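You operate a simulated robot arm through the tools that you are given. There is no shell and no other tool.

You are at the controls of a simulated robot arm. One attempt, no reset.

Task
Put the block from the peg press in the front bay and reset the press.
Fine: pull the tray out, slide the cover off that bay, size dial to 30 mm, empty tray in.

Only the result counts: the job must be done as asked and must still hold three seconds after the hand-in. Knocking over, shifting, dropping, spilling or breaking anything else fails it. Lids that push on must go on centred and level and be pressed home; caps that screw on are set level and turned clockwise until they are tight.

Robot
A 7-joint arm with a two-finger parallel gripper, fixed in place. Base frame: the origin is at the foot of the arm, x ahead of it, y to its left, z up; the work surface is at about z = 880. Lengths are in mm, angles in rad, forces in N, time in s.
Its first joint turns from -2.601 to 2.601 rad. Payload 3.43 kg.
Tool frame: the origin (TCP) lies between the finger pads and is the grasp point; the fingertips stand 30 mm ahead of it; z points along the fingers, y is the line along which they close. The gripper opens to 94 mm. The fingers are 28 mm wide and 10 mm thick; the gripper's body (50 by 96 mm) begins 55 mm behind the TCP.
Orientation is told as [roll, pitch, yaw] about the base's x, y, z axes, in that order, counted from this pose: with the fingers straight down and closing along the base's y, the tool's x points along the base's -x, its y along +y and its z along -z.

Tools
- The arm moves only by the tool play_rows. Its arguments are lists of equal length, an entry for each row: "delta_rot": the turn, a rotation vector about the tool's x, y, z in units of 6 degrees (1.0 is 6 degrees), a list of three; "offset": the shift along the tool's x, y, z in units of 20 mm (1.0 is 20 mm), a list of three; "fingers": the closure, from 0 (fully open) to 1 (shut). In form: {"delta_rot": [[wx, wy, wz], ...], "offset": [[tx, ty, tz], ...], "fingers": [fingers, ...]}. A call has 1 to 20 rows; each row shifts and turns the commanded pose from where the row before left it, along the tool's axes as they then stand. A call with a number of a shift or a turn outside -1 to 1 is refused whole. A row lasts 0.2 s, in which the tool goes at most 50 mm and 0.15 rad; a call with a longer step from one row to the next is refused whole, and so is a gripper value outside its range. A pose out of reach is approached as far as the arm can. The call stops where the force on the tool passes 90 N (or 10 N more than at its start, if that is more) or the arm is blocked; 0.2 s more then pass. The fingers move at their own pace (about 45 mm/s each) and stop on an object; they squeeze with about 34 N. The grip force told is the motor's: it shows also when the fingers shut on nothing. Time passes only in rows, and 0.2 s behind the last, so rows that do not move let the fingers close. The reply holds the time, the measured pose of the TCP, the force on the tool along the base axes, the opening and the grip force, in the units named above and with some noise, with the torque about the TCP (base axes, N m) and any sound that the robot's microphone picked up.
- Cameras (640 x 400 px; columns grow to the right, rows downward): "scene" is fixed at [400.4, -497.7, 1455]; the picture's right is [-0.99, 0.17, 0.00], its down [0.10, 0.59, -0.80] and it looks along [-0.14, -0.79, -0.60] (base axes); focal length 362 px, centre (320, 200). "wrist" rides on the gripper at [76, 14, -103] in the tool frame; the picture's right is [-0.18, 0.98, 0.00], its down [-0.75, -0.14, -0.64] and it looks along [-0.63, -0.12, 0.77] (tool axes); focal length 243 px, centre (320, 200). There is no depth. A picture from a camera that has moved, and an enlarged one, comes with that camera's place and axes in the base frame and with its lens.
- capture(camera): a new picture of that camera. No time passes.
- zoom(camera, box): a new picture of the part [left, top, right, bottom] of that camera's present view, enlarged. No time passes.
- close_job(): hands the job in; it is judged then, once.

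Nothing tells you positions but the pictures and the camera data. Unless the task says otherwise, let go and move clear before handing in.

The tools are called after "Emit:" by a JSON object that holds its "fn" and its "kwargs". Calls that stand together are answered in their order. play_rows: Moves the arm, as the interface text tells. Its arguments: {"type":"object","properties":{"delta_rot":{"type":"array","items":{"type":"array","items":{"type":"number"}}},"offset":{"type":"array","items":{"type":"array","items":{"type":"number"}}},"fingers":{"type":"array","items":{"type":"number"}}},"required":["delta_rot","offset","fingers"]} The other tools are called the same way: capture (camera) takes a picture; zoom (camera, box) takes an enlarged picture of a part of a camera's view; close_job () hands the job in.

At the start:

```text
time_s: 0.0
position: [229.0, -961.3, 1195.2]
tcp_rot: [0.0, 0.0, 0.001]
ft_force: [-0.7, 0.6, 0.4]
wrist_torque: [-0.01, -0.01, 0.07]
opening: 93.8
grasp_force: 0.0
```

scene: 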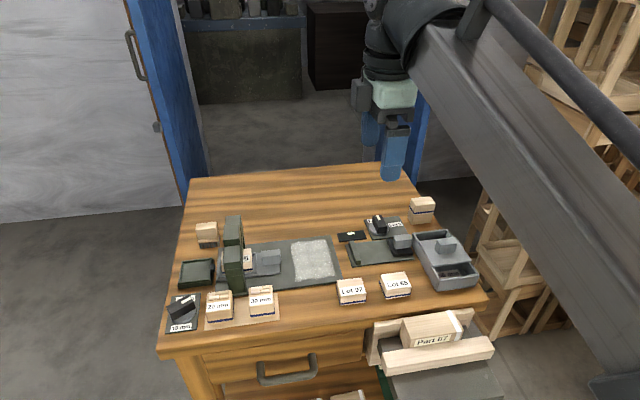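
wrist: 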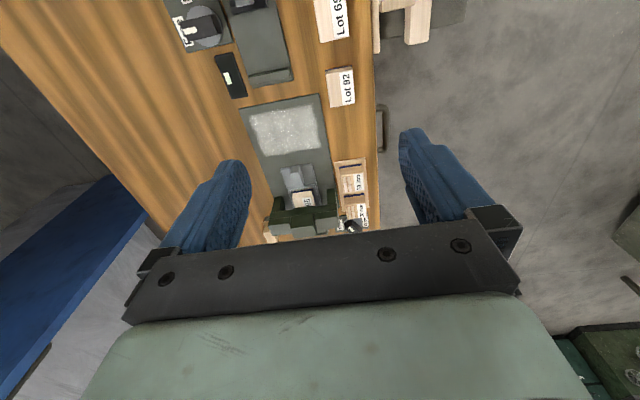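

I see a workbench with a press-like fixture, a tray with cover, dials and labelled blocks. I'll zoom in to identify each part before moving.

Emit:
{"fn": "zoom", "kwargs": {"camera": "scene", "box": [160, 200, 320, 300]}}

Emit:
{"fn": "zoom", "kwargs": {"camera": "scene", "box": [330, 190, 490, 290]}}

Emit:
{"fn": "zoom", "kwargs": {"camera": "scene", "box": [150, 260, 310, 360]}}

Emit:
{"fn": "zoom", "kwargs": {"camera": "scene", "box": [320, 260, 520, 385]}}

Emit:
{"fn": "zoom", "kwargs": {"camera": "wrist", "box": [160, 0, 400, 150]}}

Emit:
{"fn": "zoom", "kwargs": {"camera": "wrist", "box": [220, 140, 400, 250]}}

```text
4.00 times, centred on (240, 250) of scene
camera zoom: at [400.4, -497.7, 1455.0], right [-0.99, 0.17, 0.0], down [0.1, 0.59, -0.8], along [-0.14, -0.79, -0.6], focal length 1449 px, centre (640, 0)
```

zoom: 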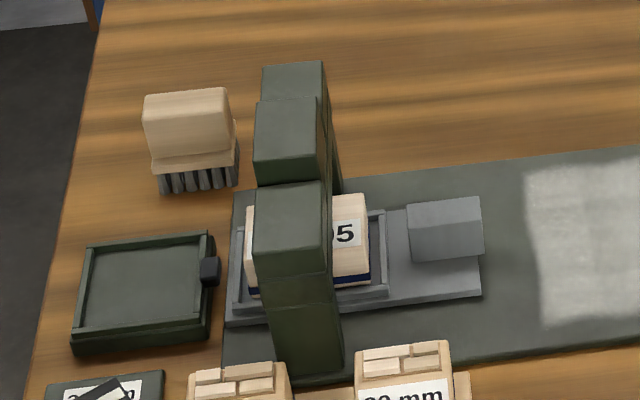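

```text
4.00 times, centred on (410, 240) of scene
camera zoom: at [400.4, -497.7, 1455.0], right [-0.99, 0.17, 0.0], down [0.1, 0.59, -0.8], along [-0.14, -0.79, -0.6], focal length 1449 px, centre (-40, 40)
```

zoom: 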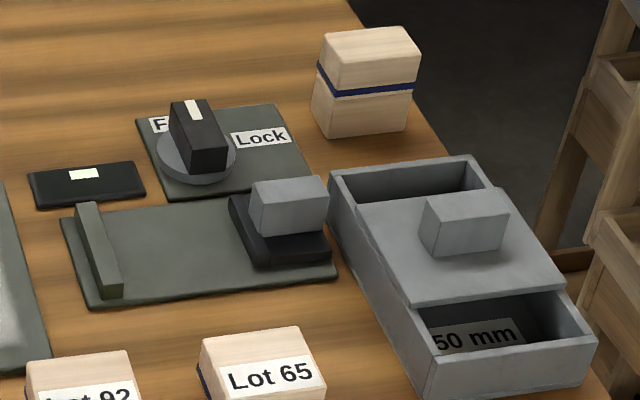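

```text
4.00 times, centred on (230, 310) of scene
camera zoom: at [400.4, -497.7, 1455.0], right [-0.99, 0.17, 0.0], down [0.1, 0.59, -0.8], along [-0.14, -0.79, -0.6], focal length 1449 px, centre (680, -240)
```

zoom: 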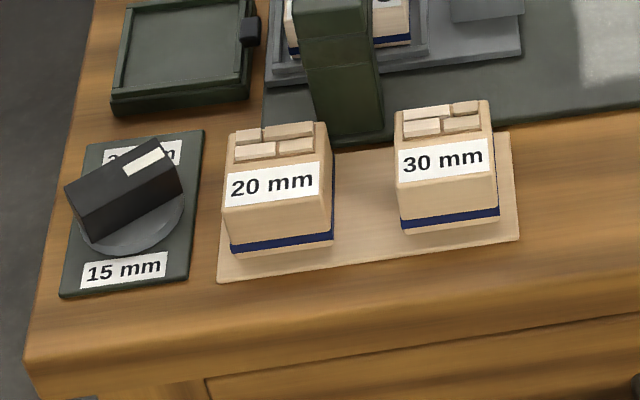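

```text
3.20 times, centred on (420, 322) of scene
camera zoom: at [400.4, -497.7, 1455.0], right [-0.99, 0.17, 0.0], down [0.1, 0.59, -0.8], along [-0.14, -0.79, -0.6], focal length 1159 px, centre (0, -192)
```

zoom: 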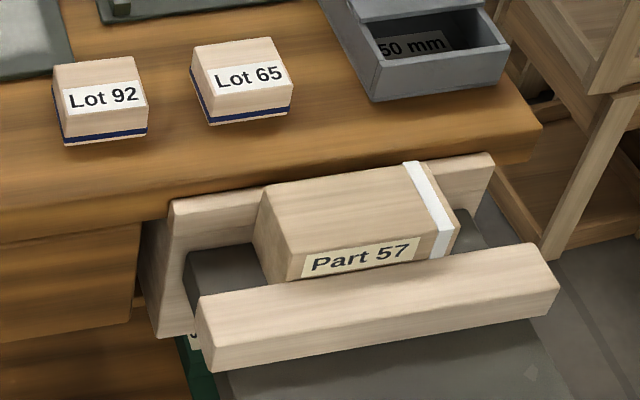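

```text
2.67 times, centred on (280, 75) of wrist
camera zoom: at [153.4, -946.3, 1297.8], right [0.18, 0.98, 0.0], down [0.75, -0.14, 0.64], along [0.63, -0.12, -0.77], focal length 647 px, centre (427, 533)
```

zoom: 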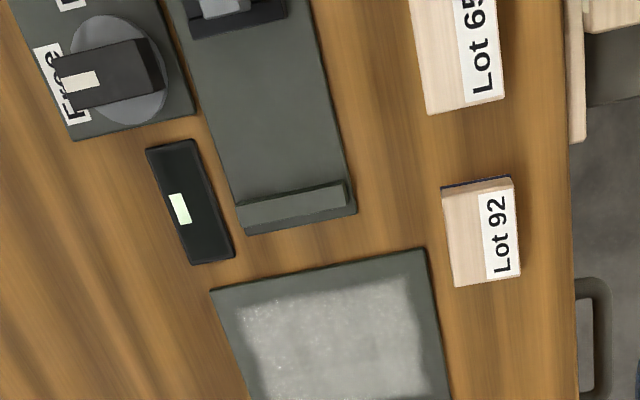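

```text
3.56 times, centred on (310, 195) of wrist
camera zoom: at [153.4, -946.3, 1297.8], right [0.18, 0.98, 0.0], down [0.75, -0.14, 0.64], along [0.63, -0.12, -0.77], focal length 863 px, centre (356, 218)
```

zoom: 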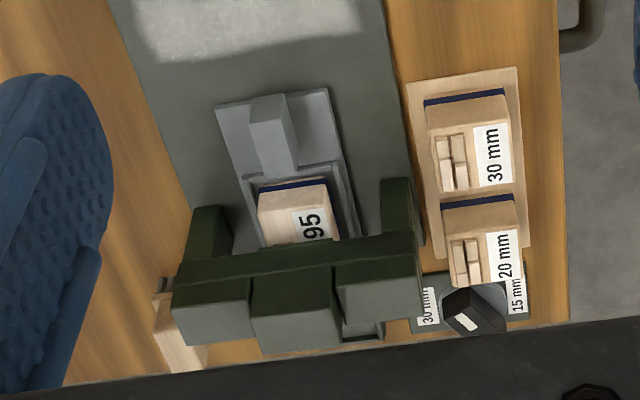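

The press appears to be the green portal with a grey tray holding a block; the grey box with a sliding cover is on the right. I'll zoom in more before moving.

Emit:
{"fn": "zoom", "kwargs": {"camera": "scene", "box": [405, 220, 485, 270]}}

Emit:
{"fn": "zoom", "kwargs": {"camera": "scene", "box": [405, 250, 485, 300]}}

Emit:
{"fn": "zoom", "kwargs": {"camera": "scene", "box": [210, 230, 290, 280]}}

Emit:
{"fn": "zoom", "kwargs": {"camera": "scene", "box": [160, 280, 240, 330]}}

Emit:
{"fn": "zoom", "kwargs": {"camera": "scene", "box": [335, 210, 415, 260]}}

Emit:
{"fn": "zoom", "kwargs": {"camera": "wrist", "box": [250, 160, 350, 250]}}

```text
8.00 times, centred on (445, 245) of scene
camera zoom: at [400.4, -497.7, 1455.0], right [-0.99, 0.17, 0.0], down [0.1, 0.59, -0.8], along [-0.14, -0.79, -0.6], focal length 2898 px, centre (-680, -160)
```

zoom: 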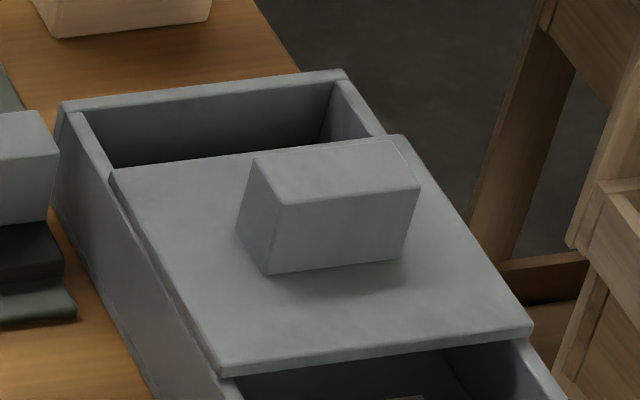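

```text
8.00 times, centred on (445, 275) of scene
camera zoom: at [400.4, -497.7, 1455.0], right [-0.99, 0.17, 0.0], down [0.1, 0.59, -0.8], along [-0.14, -0.79, -0.6], focal length 2898 px, centre (-680, -400)
```

zoom: 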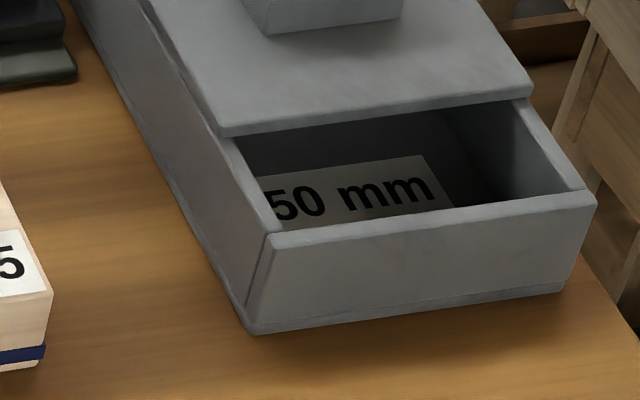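

```text
8.00 times, centred on (250, 255) of scene
camera zoom: at [400.4, -497.7, 1455.0], right [-0.99, 0.17, 0.0], down [0.1, 0.59, -0.8], along [-0.14, -0.79, -0.6], focal length 2898 px, centre (880, -240)
```

zoom: 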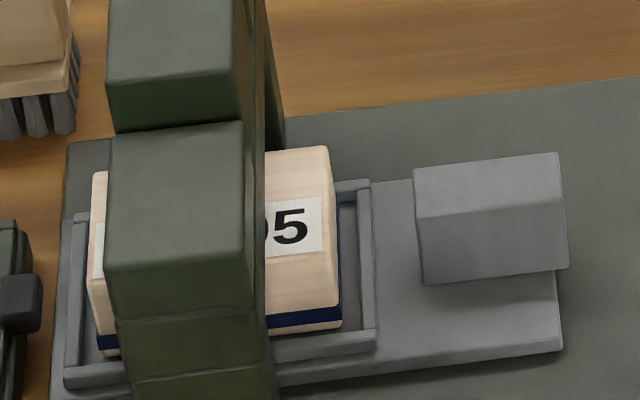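

```text
8.00 times, centred on (200, 305) of scene
camera zoom: at [400.4, -497.7, 1455.0], right [-0.99, 0.17, 0.0], down [0.1, 0.59, -0.8], along [-0.14, -0.79, -0.6], focal length 2898 px, centre (1280, -640)
```

zoom: 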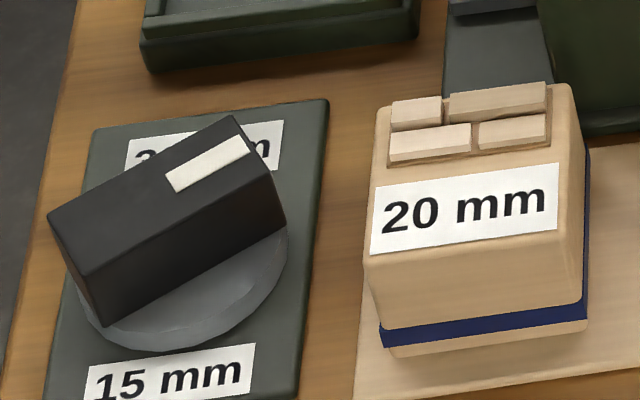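

```text
8.00 times, centred on (375, 235) of scene
camera zoom: at [400.4, -497.7, 1455.0], right [-0.99, 0.17, 0.0], down [0.1, 0.59, -0.8], along [-0.14, -0.79, -0.6], focal length 2898 px, centre (-120, -80)
```

zoom: 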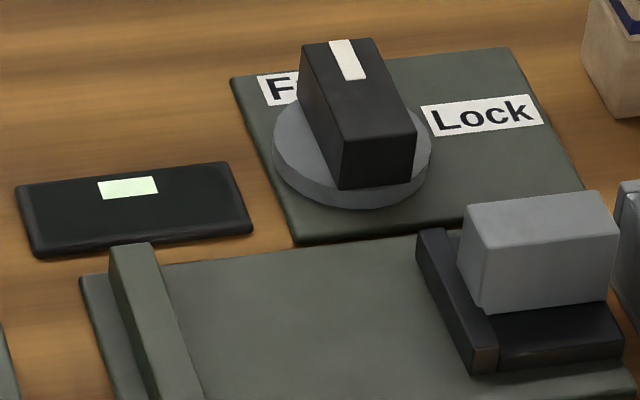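

```text
4.44 times, centred on (300, 205) of wrist
camera zoom: at [153.4, -946.3, 1297.8], right [0.18, 0.98, 0.0], down [0.75, -0.14, 0.64], along [0.63, -0.12, -0.77], focal length 1078 px, centre (409, 178)
```

zoom: 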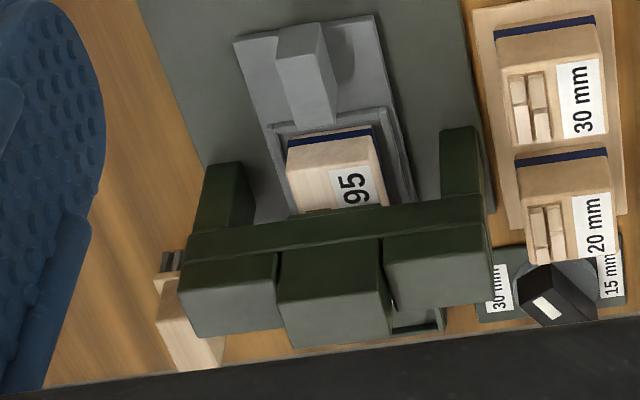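

I estimate the press tray handle at about (404, -1033), block 95 at (455, -1015) and the grey box at (80, -950). I'll move high over the right side to view the box from above.

Emit:
{"fn": "play_rows", "kwargs": {"delta_rot": [[0, 0, 0], [0, 0, 0], [0, 0, 0], [0, 0, 0], [0, 0, 0], [0, 0, 0], [0, 0, 0], [0, 0, 0], [0, 0, 0], [0, 0, 0], [0, 0, 0], [0, 0, 0], [0, 0, 0], [0, 0, 0], [0, 0, 0], [0, 0, 0]], "offset": [[1, 0.25, 0], [1, 0.25, 0], [1, 0.25, 0], [1, 0.25, 0], [1, 0.25, 0], [1, 0.25, 0], [1, 0.25, 0], [1, 0.25, 0], [1, 0.25, 0], [1, 0.25, 0], [1, 0.25, 0], [1, 0.25, 0], [1, 0.25, 0], [1, 0.25, 0], [1, 0.25, 0], [1, 0.25, 0]], "fingers": [0, 0, 0, 0, 0, 0, 0, 0, 0, 0, 0, 0, 0, 0, 0, 0]}}

Emit:
{"fn": "capture", "kwargs": {"camera": "wrist"}}

Emit:
{"fn": "capture", "kwargs": {"camera": "scene"}}

```text
time_s: 3.4
position: [-91.1, -880.9, 1195.0]
tcp_rot: [0.0, 0.0, 0.002]
ft_force: [-0.6, 0.3, -0.4]
wrist_torque: [0.0, -0.01, -0.02]
opening: 94.1
grasp_force: 0.0
```

```text
taken
camera wrist: at [-166.7, -865.8, 1297.8], right [0.18, 0.98, 0.0], down [0.75, -0.14, 0.64], along [0.63, -0.12, -0.77], focal length 243 px, centre (320, 200)
```

wrist: 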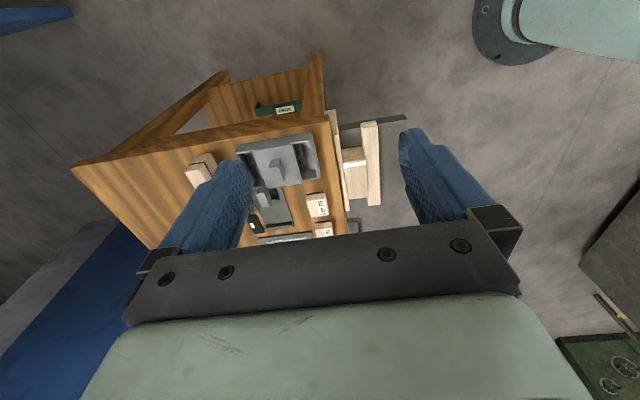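

```text
taken
```

scene: 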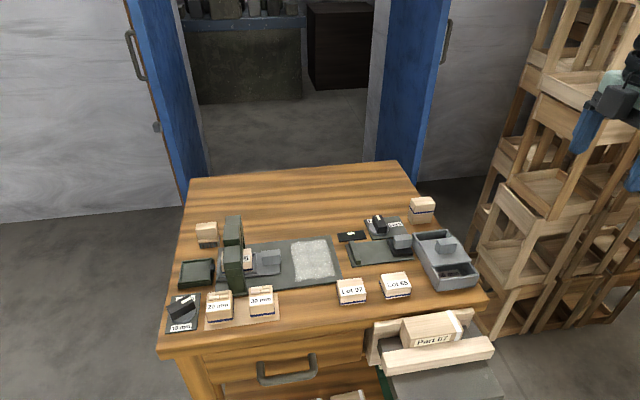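

The box is now visible from its right side. I'll zoom in on it.

Emit:
{"fn": "zoom", "kwargs": {"camera": "wrist", "box": [220, 125, 348, 205]}}

Emit:
{"fn": "zoom", "kwargs": {"camera": "wrist", "box": [236, 180, 364, 245]}}

Emit:
{"fn": "zoom", "kwargs": {"camera": "scene", "box": [340, 200, 420, 250]}}

```text
5.00 times, centred on (284, 165) of wrist
camera zoom: at [-166.7, -865.8, 1297.8], right [0.18, 0.98, 0.0], down [0.75, -0.14, 0.64], along [0.63, -0.12, -0.77], focal length 1213 px, centre (500, 375)
```

zoom: 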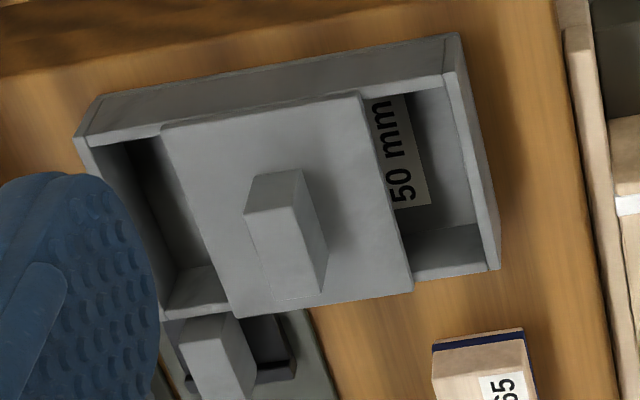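

```text
5.00 times, centred on (300, 212) of wrist
camera zoom: at [-166.7, -865.8, 1297.8], right [0.18, 0.98, 0.0], down [0.75, -0.14, 0.64], along [0.63, -0.12, -0.77], focal length 1213 px, centre (420, 138)
```

zoom: 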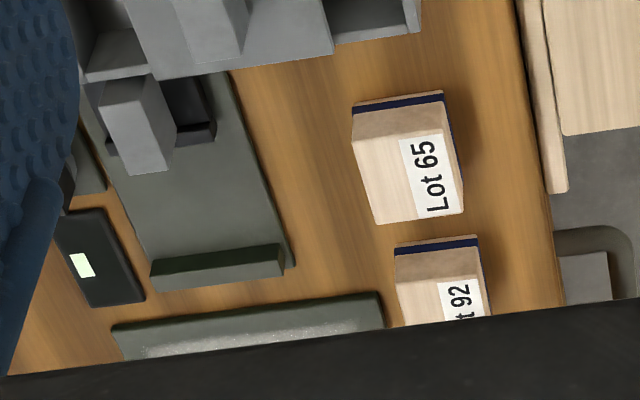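

```text
8.00 times, centred on (380, 225) of scene
camera zoom: at [400.4, -497.7, 1455.0], right [-0.99, 0.17, 0.0], down [0.1, 0.59, -0.8], along [-0.14, -0.79, -0.6], focal length 2898 px, centre (-160, 0)
```

zoom: 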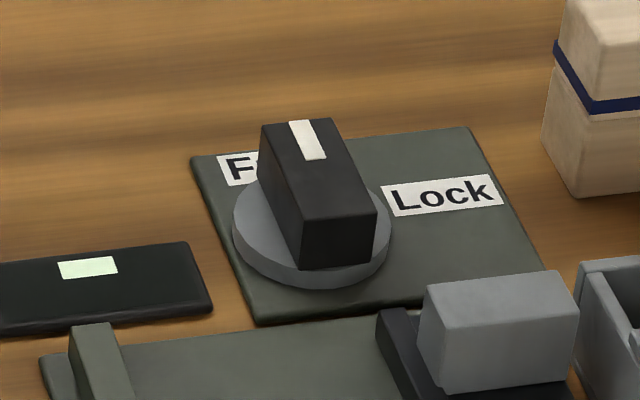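

Box geometry is understood: the cover slides along y and must go rearward. Next I'll test reach toward the press by heading back left and outward at height.

Emit:
{"fn": "play_rows", "kwargs": {"delta_rot": [[0, 0, 0], [0, 0, 0], [0, 0, 0], [0, 0, 0], [0, 0, 0], [0, 0, 0], [0, 0, 0], [0, 0, 0], [0, 0, 0], [0, 0, 0], [0, 0, 0], [0, 0, 0], [0, 0, 0], [0, 0, 0], [0, 0, 0], [0, 0, 0], [0, 0, 0], [0, 0, 0], [0, 0, 0], [0, 0, 0]], "offset": [[-1, 0, 0.2], [-1, 0, 0.2], [-1, 0, 0.2], [-1, 0, 0.2], [-1, 0, 0.2], [-1, 0, 0.2], [-1, 0, 0.2], [-1, 0, 0.2], [-1, 0, 0.2], [-1, 0, 0.2], [-1, 0, 0.2], [-1, 0, 0.2], [-1, 0, 0.2], [-1, 0, 0.2], [-1, 0, 0.2], [-1, 0, 0], [-1, 0, 0], [-1, 0, 0], [-1, 0, 0], [-1, 0, 0]], "fingers": [0, 0, 0, 0, 0, 0, 0, 0, 0, 0, 0, 0, 0, 0, 0, 0, 0, 0, 0, 0]}}

Emit:
{"fn": "capture", "kwargs": {"camera": "wrist"}}

```text
time_s: 7.6
position: [307.8, -881.9, 1135.8]
tcp_rot: [0.001, 0.001, -0.001]
ft_force: [0.3, 0.6, 0.1]
wrist_torque: [0.01, 0.02, -0.02]
opening: 93.9
grasp_force: 0.1
```

```text
taken
camera wrist: at [232.9, -868.1, 1238.5], right [0.19, 0.98, 0.0], down [0.75, -0.14, 0.64], along [0.63, -0.12, -0.77], focal length 243 px, centre (320, 200)
```

wrist: 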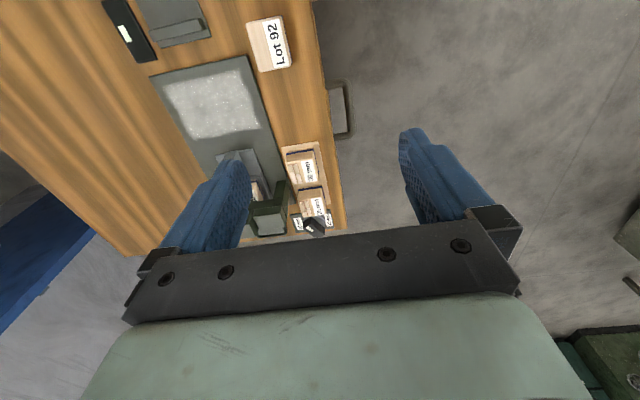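

Now I'll push outward in -y to learn the reach limit.

Emit:
{"fn": "play_rows", "kwargs": {"delta_rot": [[0, 0, 0], [0, 0, 0], [0, 0, 0], [0, 0, 0], [0, 0, 0], [0, 0, 0], [0, 0, 0], [0, 0, 0]], "offset": [[-0.6, -1, 0], [-0.6, -1, 0], [-0.6, -1, 0], [-0.6, -1, 0], [-0.6, -1, 0], [-0.6, -1, 0], [-0.6, -1, 0], [-0.6, -0.5, 0]], "fingers": [0, 0, 0, 0, 0, 0, 0, 0]}}

Emit:
{"fn": "capture", "kwargs": {"camera": "wrist"}}

Emit:
{"fn": "capture", "kwargs": {"camera": "scene"}}

```text
time_s: 9.4
position: [406.0, -1034.1, 1134.6]
tcp_rot: [0.001, -0.001, 0.0]
ft_force: [-0.6, 0.2, 0.5]
wrist_torque: [-0.04, -0.02, 0.0]
opening: 93.8
grasp_force: 0.1
```

```text
taken
camera wrist: at [330.2, -1018.7, 1237.3], right [0.18, 0.98, 0.0], down [0.75, -0.14, 0.64], along [0.63, -0.12, -0.77], focal length 243 px, centre (320, 200)
```

wrist: 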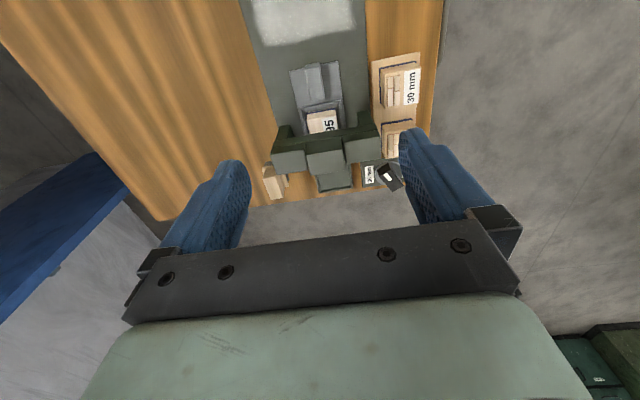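

```text
taken
```

scene: 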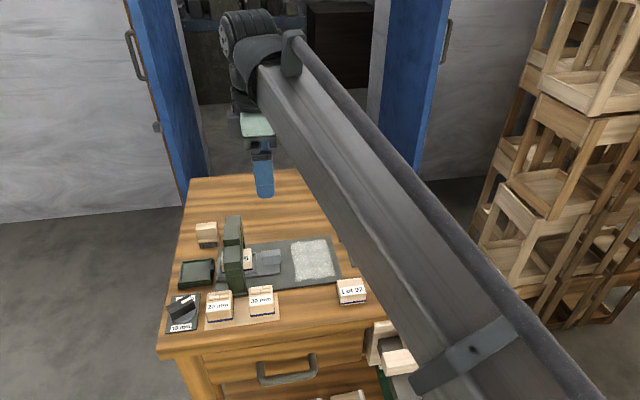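

Reach is fine here (r≈1111 mm). Zooming in on the press from this viewpoint.

Emit:
{"fn": "zoom", "kwargs": {"camera": "wrist", "box": [256, 50, 384, 130]}}

Emit:
{"fn": "zoom", "kwargs": {"camera": "wrist", "box": [256, 120, 384, 200]}}

Emit:
{"fn": "zoom", "kwargs": {"camera": "wrist", "box": [340, 50, 440, 200]}}

```text
5.00 times, centred on (320, 90) of wrist
camera zoom: at [330.2, -1018.7, 1237.3], right [0.18, 0.98, 0.0], down [0.75, -0.14, 0.64], along [0.63, -0.12, -0.77], focal length 1213 px, centre (320, 750)
```

zoom: 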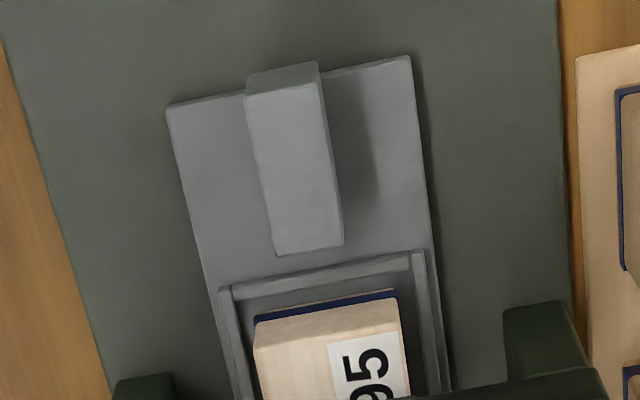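

```text
5.00 times, centred on (320, 160) of wrist
camera zoom: at [330.2, -1018.7, 1237.3], right [0.18, 0.98, 0.0], down [0.75, -0.14, 0.64], along [0.63, -0.12, -0.77], focal length 1213 px, centre (320, 400)
```

zoom: 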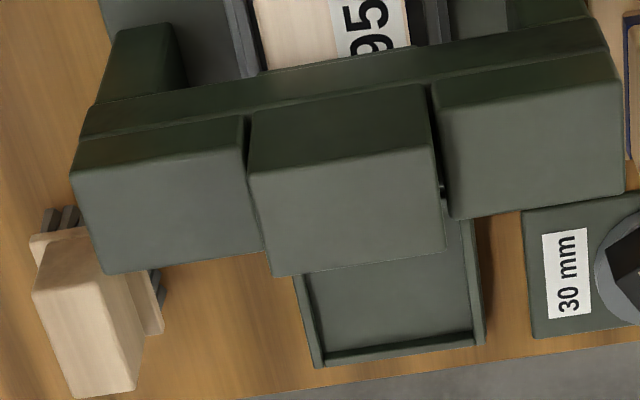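

```text
2.67 times, centred on (390, 125) of wrist
camera zoom: at [330.2, -1018.7, 1237.3], right [0.18, 0.98, 0.0], down [0.75, -0.14, 0.64], along [0.63, -0.12, -0.77], focal length 647 px, centre (133, 400)
```

zoom: 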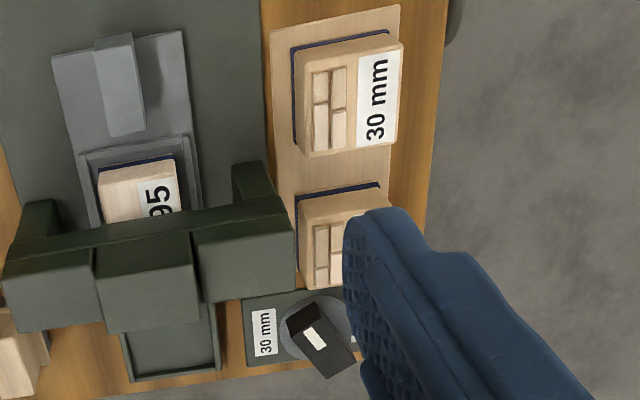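

The handle top is about 38×18 mm centred near (409, -1040), top z≈918, and the portal's front face is at x≈460. I'll half close the fingers and descend above the handle.

Emit:
{"fn": "play_rows", "kwargs": {"delta_rot": [[0, 0, 0], [0, 0, 0], [0, 0, 0], [0, 0, 0], [0, 0, 0], [0, 0, 0], [0, 0, 0], [0, 0, 0]], "offset": [[-0.15, -0.3, 1], [0, 0, 1], [0, 0, 1], [0, 0, 1], [0, 0, 1], [0, 0, 1], [0, 0, 1], [0, 0, 0.7]], "fingers": [0.5, 0.5, 0.5, 0.5, 0.5, 0.5, 0.5, 0.5]}}

Emit:
{"fn": "capture", "kwargs": {"camera": "wrist"}}

Emit:
{"fn": "zoom", "kwargs": {"camera": "scene", "box": [200, 190, 328, 270]}}

```text
time_s: 11.2
position: [407.5, -1037.1, 982.0]
tcp_rot: [0.0, 0.0, 0.001]
ft_force: [0.0, -0.6, 0.8]
wrist_torque: [-0.01, -0.05, 0.0]
opening: 47.2
grasp_force: 0.0
```

```text
taken
camera wrist: at [331.9, -1021.9, 1084.3], right [0.18, 0.98, 0.0], down [0.75, -0.14, 0.64], along [0.63, -0.12, -0.77], focal length 243 px, centre (320, 200)
```

wrist: 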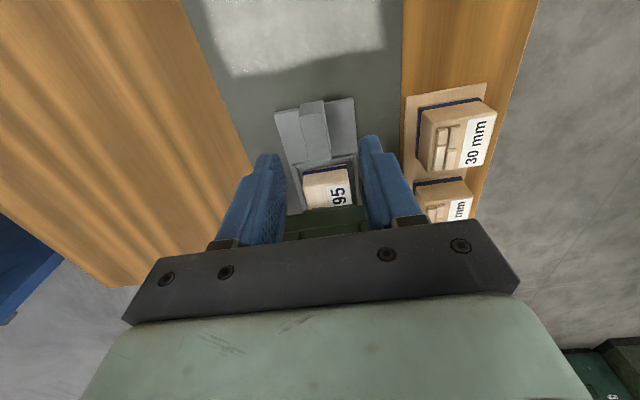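

```text
5.00 times, centred on (264, 230) of scene
camera zoom: at [400.4, -497.7, 1455.0], right [-0.99, 0.17, 0.0], down [0.1, 0.59, -0.8], along [-0.14, -0.79, -0.6], focal length 1811 px, centre (600, 50)
```

zoom: 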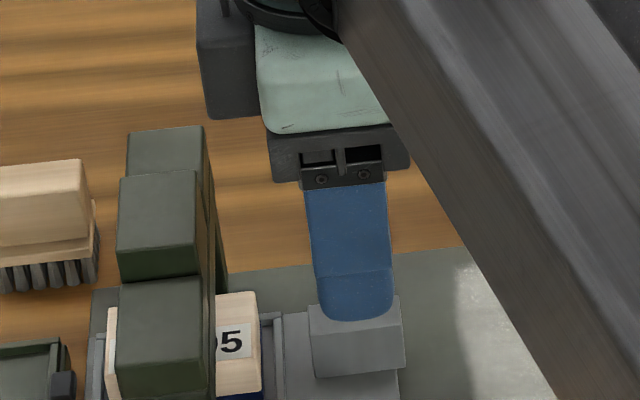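

Fingers are above the handle; let me refine handle alignment with a zoom.

Emit:
{"fn": "zoom", "kwargs": {"camera": "wrist", "box": [250, 80, 378, 180]}}

```text
4.00 times, centred on (314, 130) of wrist
camera zoom: at [331.9, -1021.9, 1084.3], right [0.18, 0.98, 0.0], down [0.75, -0.14, 0.64], along [0.63, -0.12, -0.77], focal length 970 px, centre (344, 480)
```

zoom: 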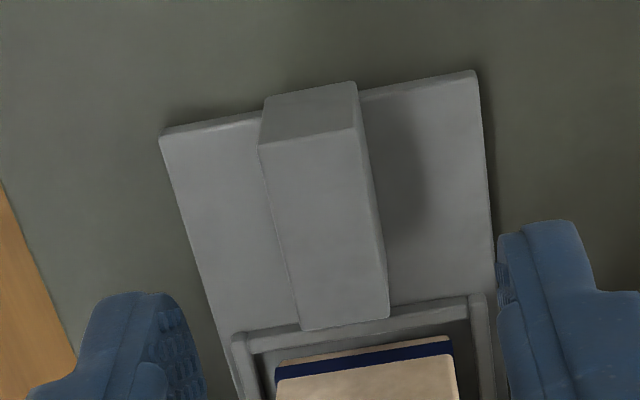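

Handle spans x 391–428, y −1049…−1031, z ≈895–918. I'll centre, descend so the fingertips are at ~899 and grip.

Emit:
{"fn": "play_rows", "kwargs": {"delta_rot": [[0, 0, 0], [0, 0, 0], [0, 0, 0], [0, 0, 0], [0, 0, 0], [0, 0, 0], [0, 0, 0], [0, 0, 0], [0, 0, 0], [0, 0, 0]], "offset": [[-0.1, -0.15, 0.6], [0, 0, 0.7], [0, 0, 0.7], [0, 0, 0.6], [0, 0, 0], [0, 0, 0], [0, 0, 0], [0, 0, 0], [0, 0, 0], [0, 0, 0]], "fingers": [0.5, 0.5, 0.5, 0.5, 0.5, 1, 1, 1, 1, 1]}}

Emit:
{"fn": "capture", "kwargs": {"camera": "wrist"}}

```text
time_s: 13.4
position: [408.9, -1040.2, 928.5]
tcp_rot: [0.0, -0.002, -0.002]
ft_force: [0.8, -4.9, -0.7]
wrist_torque: [-0.09, -0.03, 0.05]
opening: 17.3
grasp_force: 45.0
```

```text
taken
camera wrist: at [334.7, -1025.5, 1031.5], right [0.18, 0.98, 0.0], down [0.75, -0.14, 0.64], along [0.63, -0.12, -0.77], focal length 243 px, centre (320, 200)
```

wrist: 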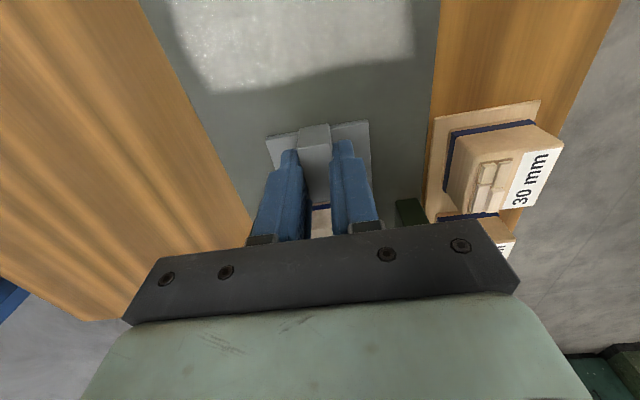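

Handle gripped at 17.3 mm. I'll pull slowly in −x, starting with a short test.

Emit:
{"fn": "play_rows", "kwargs": {"delta_rot": [[0, 0, 0], [0, 0, 0], [0, 0, 0], [0, 0, 0]], "offset": [[0.3, 0, 0], [0.3, 0, 0], [0.3, 0, 0], [0.3, 0, 0]], "fingers": [1, 1, 1, 1]}}

Emit:
{"fn": "zoom", "kwargs": {"camera": "scene", "box": [200, 210, 328, 290]}}

```text
time_s: 14.4
position: [385.5, -1041.3, 929.7]
tcp_rot: [0.001, -0.002, -0.002]
ft_force: [1.5, -5.8, -8.5]
wrist_torque: [-0.24, -0.3, 0.02]
opening: 17.3
grasp_force: 45.6
```

```text
5.00 times, centred on (264, 250) of scene
camera zoom: at [400.4, -497.7, 1455.0], right [-0.99, 0.17, 0.0], down [0.1, 0.59, -0.8], along [-0.14, -0.79, -0.6], focal length 1811 px, centre (600, -50)
```

zoom: 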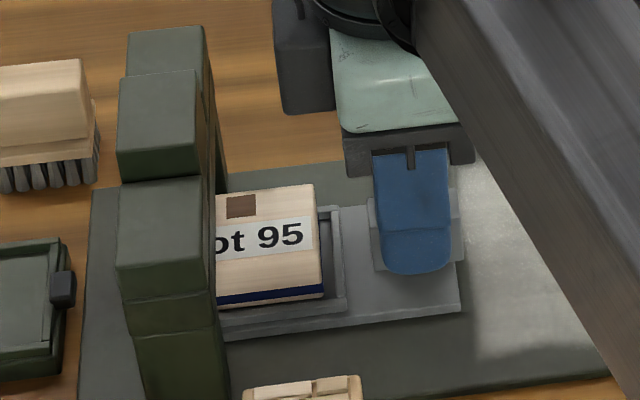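

The tray slides freely and the block reads "Lot 95". Pulling another ~90 mm.

Emit:
{"fn": "play_rows", "kwargs": {"delta_rot": [[0, 0, 0], [0, 0, 0], [0, 0, 0], [0, 0, 0], [0, 0, 0], [0, 0, 0], [0, 0, 0], [0, 0, 0], [0, 0, 0], [0, 0, 0]], "offset": [[0.45, 0, 0], [0.45, 0, 0], [0.45, 0, 0], [0.45, 0, 0], [0.45, 0, 0], [0.45, 0, 0], [0.45, 0, 0], [0.45, 0, 0], [0.45, 0, 0], [0.45, 0, 0]], "fingers": [1, 1, 1, 1, 1, 1, 1, 1, 1, 1]}}

Emit:
{"fn": "capture", "kwargs": {"camera": "scene"}}

Emit:
{"fn": "zoom", "kwargs": {"camera": "scene", "box": [220, 210, 348, 290]}}

```text
time_s: 16.6
position: [298.6, -1039.3, 929.1]
tcp_rot: [0.0, -0.004, 0.0]
ft_force: [19.5, -3.4, -6.0]
wrist_torque: [-0.06, 0.91, -0.25]
opening: 17.9
grasp_force: 45.4
```

```text
taken
```

scene: 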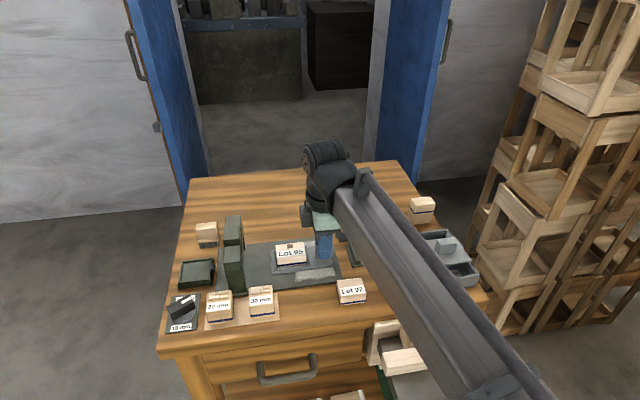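

```text
5.00 times, centred on (284, 250) of scene
camera zoom: at [400.4, -497.7, 1455.0], right [-0.99, 0.17, 0.0], down [0.1, 0.59, -0.8], along [-0.14, -0.79, -0.6], focal length 1811 px, centre (500, -50)
```

zoom: 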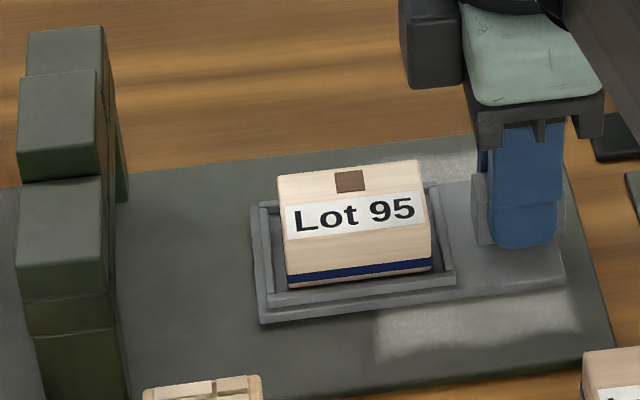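

The tray is at its end stop, fully out from under the portal. Releasing, lifting and looking at the block and tray.

Emit:
{"fn": "play_rows", "kwargs": {"delta_rot": [[0, 0, 0], [0, 0, 0], [0, 0, 0], [0, 0, 0], [0, 0, 0], [0, 0, 0], [0, 0, 0], [0, 0, 0], [0, 0, 0], [0, 0, 0], [0, 0, 0]], "offset": [[-0.05, 0, 0], [0, 0, 0], [0, 0, 0], [0, 0, -0.3], [0, 0, -0.6], [0, 0, -1], [0, 0, -1], [0, 0, -1], [0, 0, -1], [0, 0, -1], [0, 0, -1]], "fingers": [0.6, 0.6, 0.6, 0.6, 0.6, 0.6, 0.6, 0.6, 0.3, 0.3, 0]}}

Emit:
{"fn": "capture", "kwargs": {"camera": "wrist"}}

Emit:
{"fn": "zoom", "kwargs": {"camera": "scene", "box": [220, 210, 348, 290]}}

```text
time_s: 19.0
position: [296.1, -1040.9, 1067.5]
tcp_rot: [-0.001, 0.001, 0.0]
ft_force: [-0.5, -0.3, 0.0]
wrist_torque: [0.04, -0.03, -0.02]
opening: 93.9
grasp_force: 0.2
```

```text
taken
camera wrist: at [221.2, -1025.7, 1170.1], right [0.18, 0.98, 0.0], down [0.75, -0.14, 0.64], along [0.63, -0.12, -0.77], focal length 243 px, centre (320, 200)
```

wrist: 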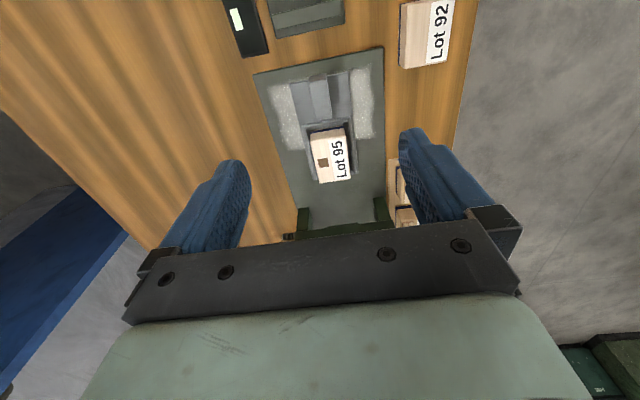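

```text
5.00 times, centred on (284, 250) of scene
camera zoom: at [400.4, -497.7, 1455.0], right [-0.99, 0.17, 0.0], down [0.1, 0.59, -0.8], along [-0.14, -0.79, -0.6], focal length 1811 px, centre (500, -50)
```

zoom: 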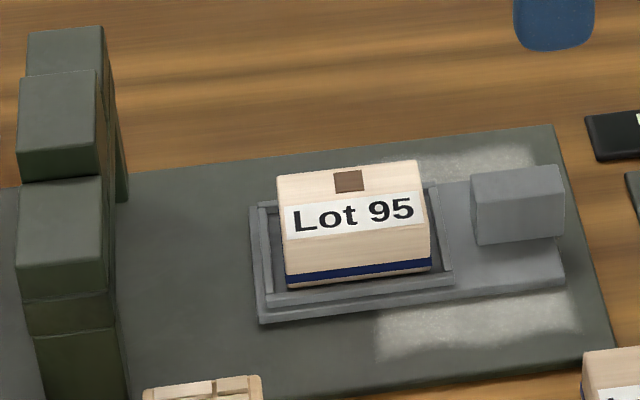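

Emit:
{"fn": "zoom", "kwargs": {"camera": "wrist", "box": [276, 60, 372, 210]}}

Emit:
{"fn": "zoom", "kwargs": {"camera": "wrist", "box": [280, 110, 376, 200]}}

```text
2.67 times, centred on (324, 135) of wrist
camera zoom: at [221.2, -1025.7, 1170.1], right [0.18, 0.98, 0.0], down [0.75, -0.14, 0.64], along [0.63, -0.12, -0.77], focal length 647 px, centre (309, 373)
```

zoom: 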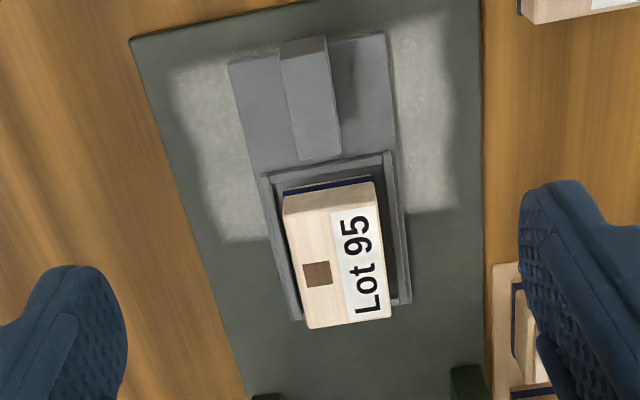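

```text
4.44 times, centred on (328, 155) of wrist
camera zoom: at [221.2, -1025.7, 1170.1], right [0.18, 0.98, 0.0], down [0.75, -0.14, 0.64], along [0.63, -0.12, -0.77], focal length 1078 px, centre (284, 400)
```

zoom: 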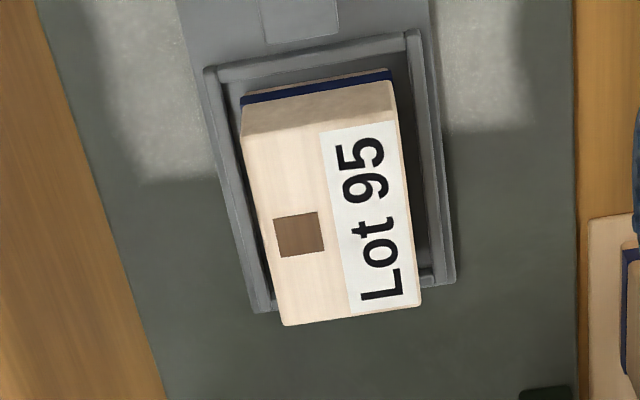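

Block 95 is about 59×39 mm, centred near (369, −1040), top z≈920. Now I'll travel right to view the box and cover closely.

Emit:
{"fn": "play_rows", "kwargs": {"delta_rot": [[0, 0, 0], [0, 0, 0], [0, 0, 0], [0, 0, 0], [0, 0, 0], [0, 0, 0], [0, 0, 0], [0, 0, 0], [0, 0, 0], [0, 0, 0], [0, 0, 0], [0, 0, 0], [0, 0, 0], [0, 0, 0], [0, 0, 0], [0, 0, 0], [0, 0, 0]], "offset": [[0.96, 0.2, -0.2], [0.96, 0.2, -0.2], [0.96, 0.2, -0.2], [0.96, 0.2, -0.2], [0.96, 0.2, 0], [0.96, 0.2, 0], [0.96, 0.2, 0], [0.96, 0.2, 0], [0.96, 0.2, 0], [0.96, 0.2, 0], [0.96, 0.2, 0], [0.96, 0.2, 0], [0.96, 0.2, 0], [0.96, 0.2, 0], [0.96, 0.2, 0], [0.96, 0.2, 0], [0.96, 0.2, 0]], "fingers": [0, 0, 0, 0, 0, 0, 0, 0, 0, 0, 0, 0, 0, 0, 0, 0, 0]}}

Emit:
{"fn": "capture", "kwargs": {"camera": "wrist"}}

```text
time_s: 22.6
position: [-28.8, -970.1, 1083.1]
tcp_rot: [-0.001, -0.001, 0.001]
ft_force: [-0.5, -0.2, -0.6]
wrist_torque: [0.02, 0.04, 0.0]
opening: 93.9
grasp_force: 0.0
```

```text
taken
camera wrist: at [-104.6, -956.8, 1184.9], right [0.18, 0.98, 0.0], down [0.75, -0.14, 0.64], along [0.63, -0.12, -0.77], focal length 243 px, centre (320, 200)
```

wrist: 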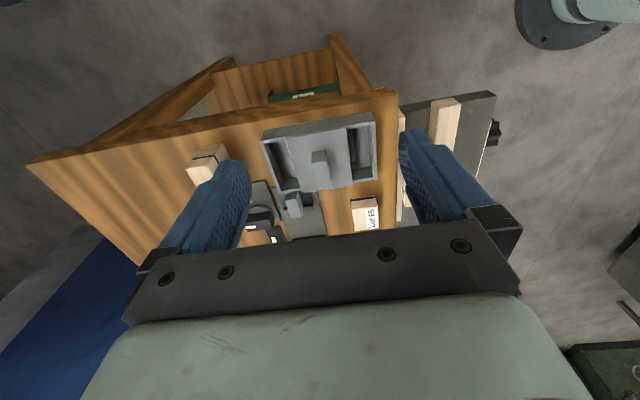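

Emit:
{"fn": "zoom", "kwargs": {"camera": "wrist", "box": [250, 100, 394, 220]}}

Emit:
{"fn": "zoom", "kwargs": {"camera": "scene", "box": [400, 215, 496, 300]}}

```text
3.33 times, centred on (322, 160) of wrist
camera zoom: at [-104.6, -956.8, 1184.9], right [0.18, 0.98, 0.0], down [0.75, -0.14, 0.64], along [0.63, -0.12, -0.77], focal length 809 px, centre (313, 333)
```

zoom: 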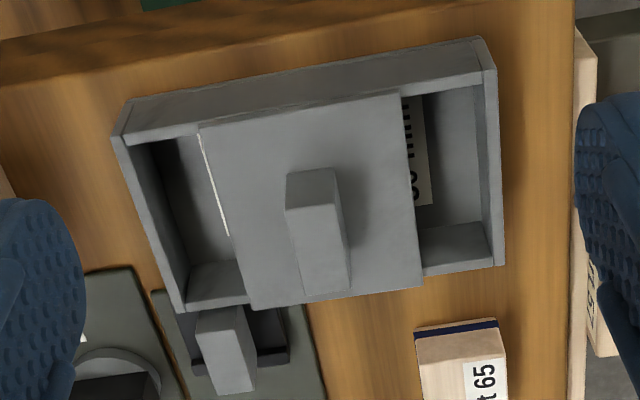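

```text
4.71 times, centred on (448, 258) of scene
camera zoom: at [400.4, -497.7, 1455.0], right [-0.99, 0.17, 0.0], down [0.1, 0.59, -0.8], along [-0.14, -0.79, -0.6], focal length 1704 px, centre (-282, -71)
```

zoom: 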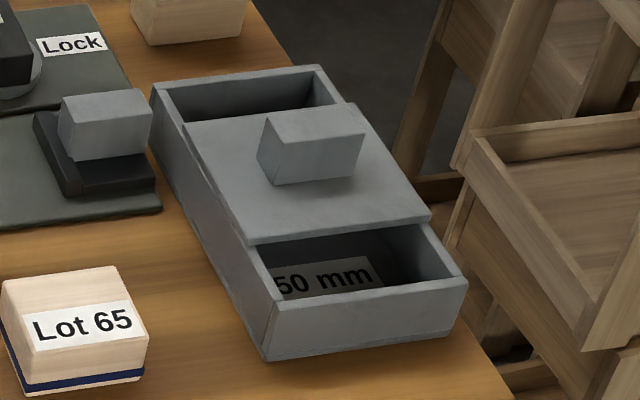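

Box outer footprint is about x 14–97, y −1052…−916, rim z≈912; the cover is 73 mm long and sits centred, knob near (54, −985) with top ≈945. I'll move over the knob.

Emit:
{"fn": "play_rows", "kwargs": {"delta_rot": [[0, 0, 0], [0, 0, 0], [0, 0, 0], [0, 0, 0], [0, 0, 0], [0, 0, 0]], "offset": [[-0.8, -0.15, 0], [-0.8, -0.15, 0], [-0.8, -0.15, 0.7], [-0.8, -0.15, 0.9], [-0.9, -0.15, 0.9], [0, 0, 0.9]], "fingers": [0.5, 0.5, 0.5, 0.5, 0.5, 0.5]}}

Emit:
{"fn": "capture", "kwargs": {"camera": "wrist"}}

Emit:
{"fn": "zoom", "kwargs": {"camera": "wrist", "box": [240, 80, 400, 230]}}

Emit:
{"fn": "zoom", "kwargs": {"camera": "scene", "box": [400, 200, 496, 285]}}

```text
time_s: 24.0
position: [51.7, -986.9, 1013.8]
tcp_rot: [0.003, 0.0, -0.002]
ft_force: [-0.8, 0.0, 0.5]
wrist_torque: [0.03, 0.0, 0.02]
opening: 47.0
grasp_force: 0.0
```

```text
taken
camera wrist: at [-23.5, -972.6, 1116.7], right [0.19, 0.98, 0.0], down [0.75, -0.14, 0.64], along [0.63, -0.12, -0.77], focal length 243 px, centre (320, 200)
```

wrist: 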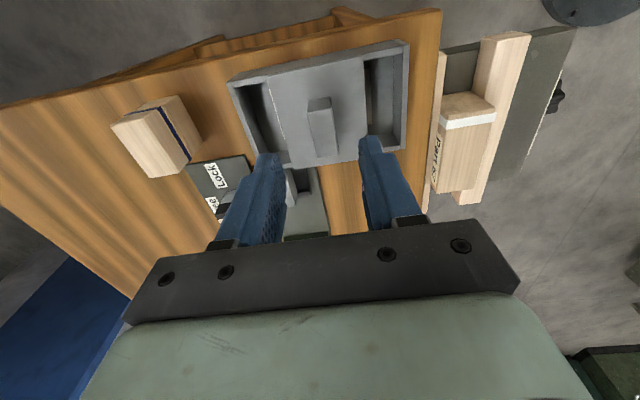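

```text
2.67 times, centred on (320, 155) of wrist
camera zoom: at [-23.5, -972.6, 1116.7], right [0.19, 0.98, 0.0], down [0.75, -0.14, 0.64], along [0.63, -0.12, -0.77], focal length 647 px, centre (320, 320)
```

zoom: 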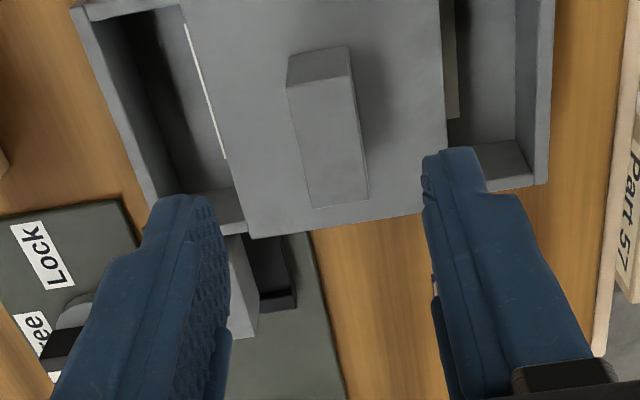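

```text
4.71 times, centred on (448, 242) of scene
camera zoom: at [400.4, -497.7, 1455.0], right [-0.99, 0.17, 0.0], down [0.1, 0.59, -0.8], along [-0.14, -0.79, -0.6], focal length 1704 px, centre (-282, 0)
```

zoom: 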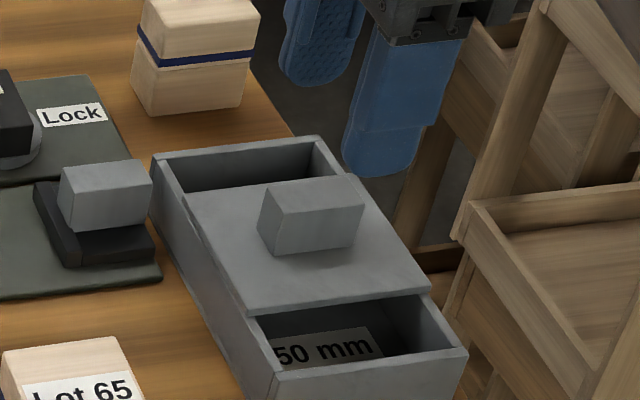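

Knob centre confirmed near (55, −985). Descending and gripping it.

Emit:
{"fn": "play_rows", "kwargs": {"delta_rot": [[0, 0, 0], [0, 0, 0], [0, 0, 0], [0, 0, 0], [0, 0, 0], [0, 0, 0], [0, 0, 0], [0, 0, 0], [0, 0, 0], [0, 0, 0]], "offset": [[-0.16, 0.09, 0.6], [0, 0, 0.8], [0, 0, 0.8], [0, 0, 0.7], [0, 0, 0], [0, 0, 0], [0, 0, 0], [0, 0, 0], [0, 0, 0], [0, 0, 0]], "fingers": [0.5, 0.5, 0.5, 0.5, 0.5, 1, 1, 1, 1, 1]}}

Emit:
{"fn": "zoom", "kwargs": {"camera": "scene", "box": [400, 200, 496, 285]}}

Emit:
{"fn": "zoom", "kwargs": {"camera": "wrist", "box": [200, 80, 440, 240]}}

```text
time_s: 26.2
position: [54.9, -984.5, 956.2]
tcp_rot: [0.0, -0.002, 0.0]
ft_force: [-0.9, 0.0, 0.0]
wrist_torque: [-0.01, 0.03, 0.04]
opening: 17.0
grasp_force: 45.1
```

```text
4.71 times, centred on (448, 242) of scene
camera zoom: at [400.4, -497.7, 1455.0], right [-0.99, 0.17, 0.0], down [0.1, 0.59, -0.8], along [-0.14, -0.79, -0.6], focal length 1704 px, centre (-282, 0)
```

zoom: 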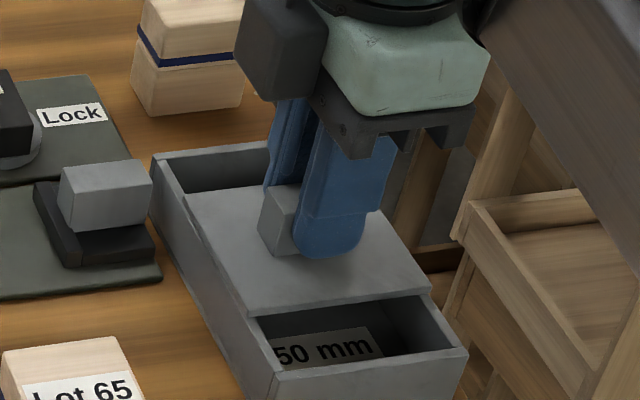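

```text
2.50 times, centred on (320, 160) of wrist
camera zoom: at [-20.3, -970.0, 1059.0], right [0.18, 0.98, 0.0], down [0.75, -0.14, 0.64], along [0.63, -0.12, -0.77], focal length 606 px, centre (320, 300)
```

zoom: 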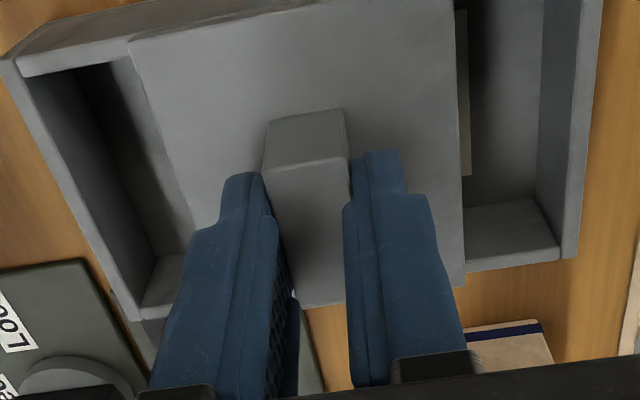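

Knob gripped. Sliding the cover toward the rear (−y) gently, 18 mm first.

Emit:
{"fn": "play_rows", "kwargs": {"delta_rot": [[0, 0, 0], [0, 0, 0], [0, 0, 0], [0, 0, 0], [0, 0, 0], [0, 0, 0]], "offset": [[0, -0.15, 0], [0, -0.15, 0], [0, -0.15, 0], [0, -0.15, 0], [0, -0.15, 0], [0, -0.15, 0]], "fingers": [1, 1, 1, 1, 1, 1]}}

Emit:
{"fn": "zoom", "kwargs": {"camera": "scene", "box": [400, 200, 496, 300]}}

```text
time_s: 27.6
position: [55.9, -1003.8, 956.9]
tcp_rot: [0.0, -0.001, -0.003]
ft_force: [-4.6, 0.4, -5.9]
wrist_torque: [0.11, 0.39, 0.03]
opening: 17.4
grasp_force: 45.0
```

```text
4.00 times, centred on (448, 250) of scene
camera zoom: at [400.4, -497.7, 1455.0], right [-0.99, 0.17, 0.0], down [0.1, 0.59, -0.8], along [-0.14, -0.79, -0.6], focal length 1449 px, centre (-192, 0)
```

zoom: 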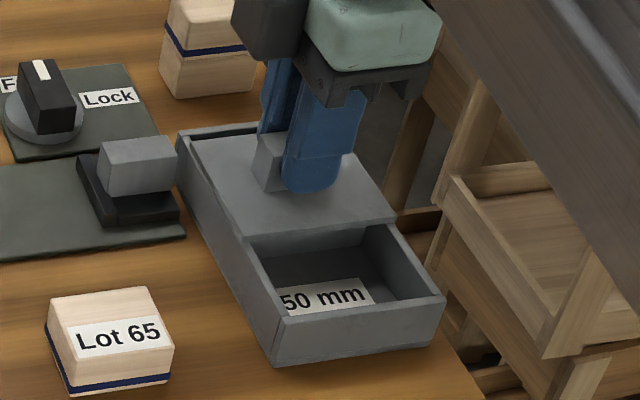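

Slides well. Continuing with smaller steps.

Emit:
{"fn": "play_rows", "kwargs": {"delta_rot": [[0, 0, 0], [0, 0, 0], [0, 0, 0], [0, 0, 0], [0, 0, 0]], "offset": [[0, -0.12, 0], [0, -0.12, 0], [0, -0.12, 0], [0, -0.12, 0], [0, -0.12, 0]], "fingers": [1, 1, 1, 1, 1]}}

Emit:
{"fn": "zoom", "kwargs": {"camera": "scene", "box": [400, 200, 496, 300]}}

Emit:
{"fn": "zoom", "kwargs": {"camera": "wrist", "box": [200, 80, 440, 240]}}

```text
time_s: 28.8
position: [55.4, -1014.0, 956.5]
tcp_rot: [0.0, 0.0, -0.002]
ft_force: [-5.5, 0.5, -5.0]
wrist_torque: [0.09, 0.06, 0.04]
opening: 17.5
grasp_force: 45.3
```

```text
4.00 times, centred on (448, 250) of scene
camera zoom: at [400.4, -497.7, 1455.0], right [-0.99, 0.17, 0.0], down [0.1, 0.59, -0.8], along [-0.14, -0.79, -0.6], focal length 1449 px, centre (-192, 0)
```

zoom: 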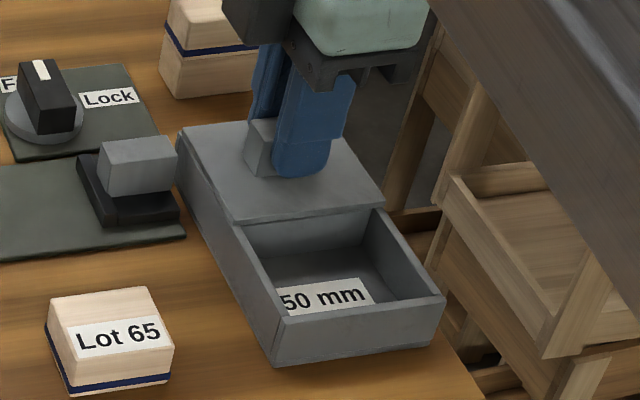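

```text
2.50 times, centred on (320, 160) of wrist
camera zoom: at [-20.3, -1000.3, 1059.0], right [0.19, 0.98, 0.0], down [0.75, -0.14, 0.64], along [0.63, -0.12, -0.77], focal length 606 px, centre (320, 300)
```

zoom: 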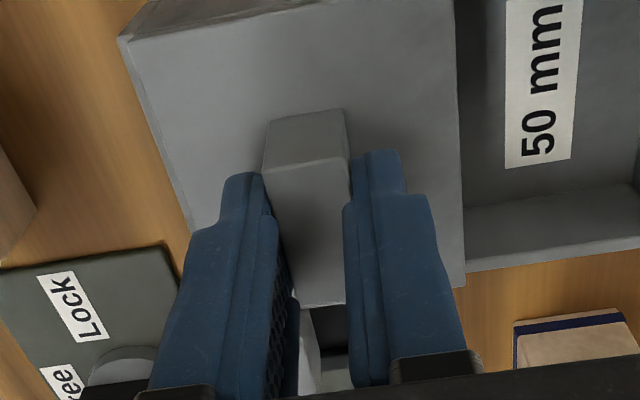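

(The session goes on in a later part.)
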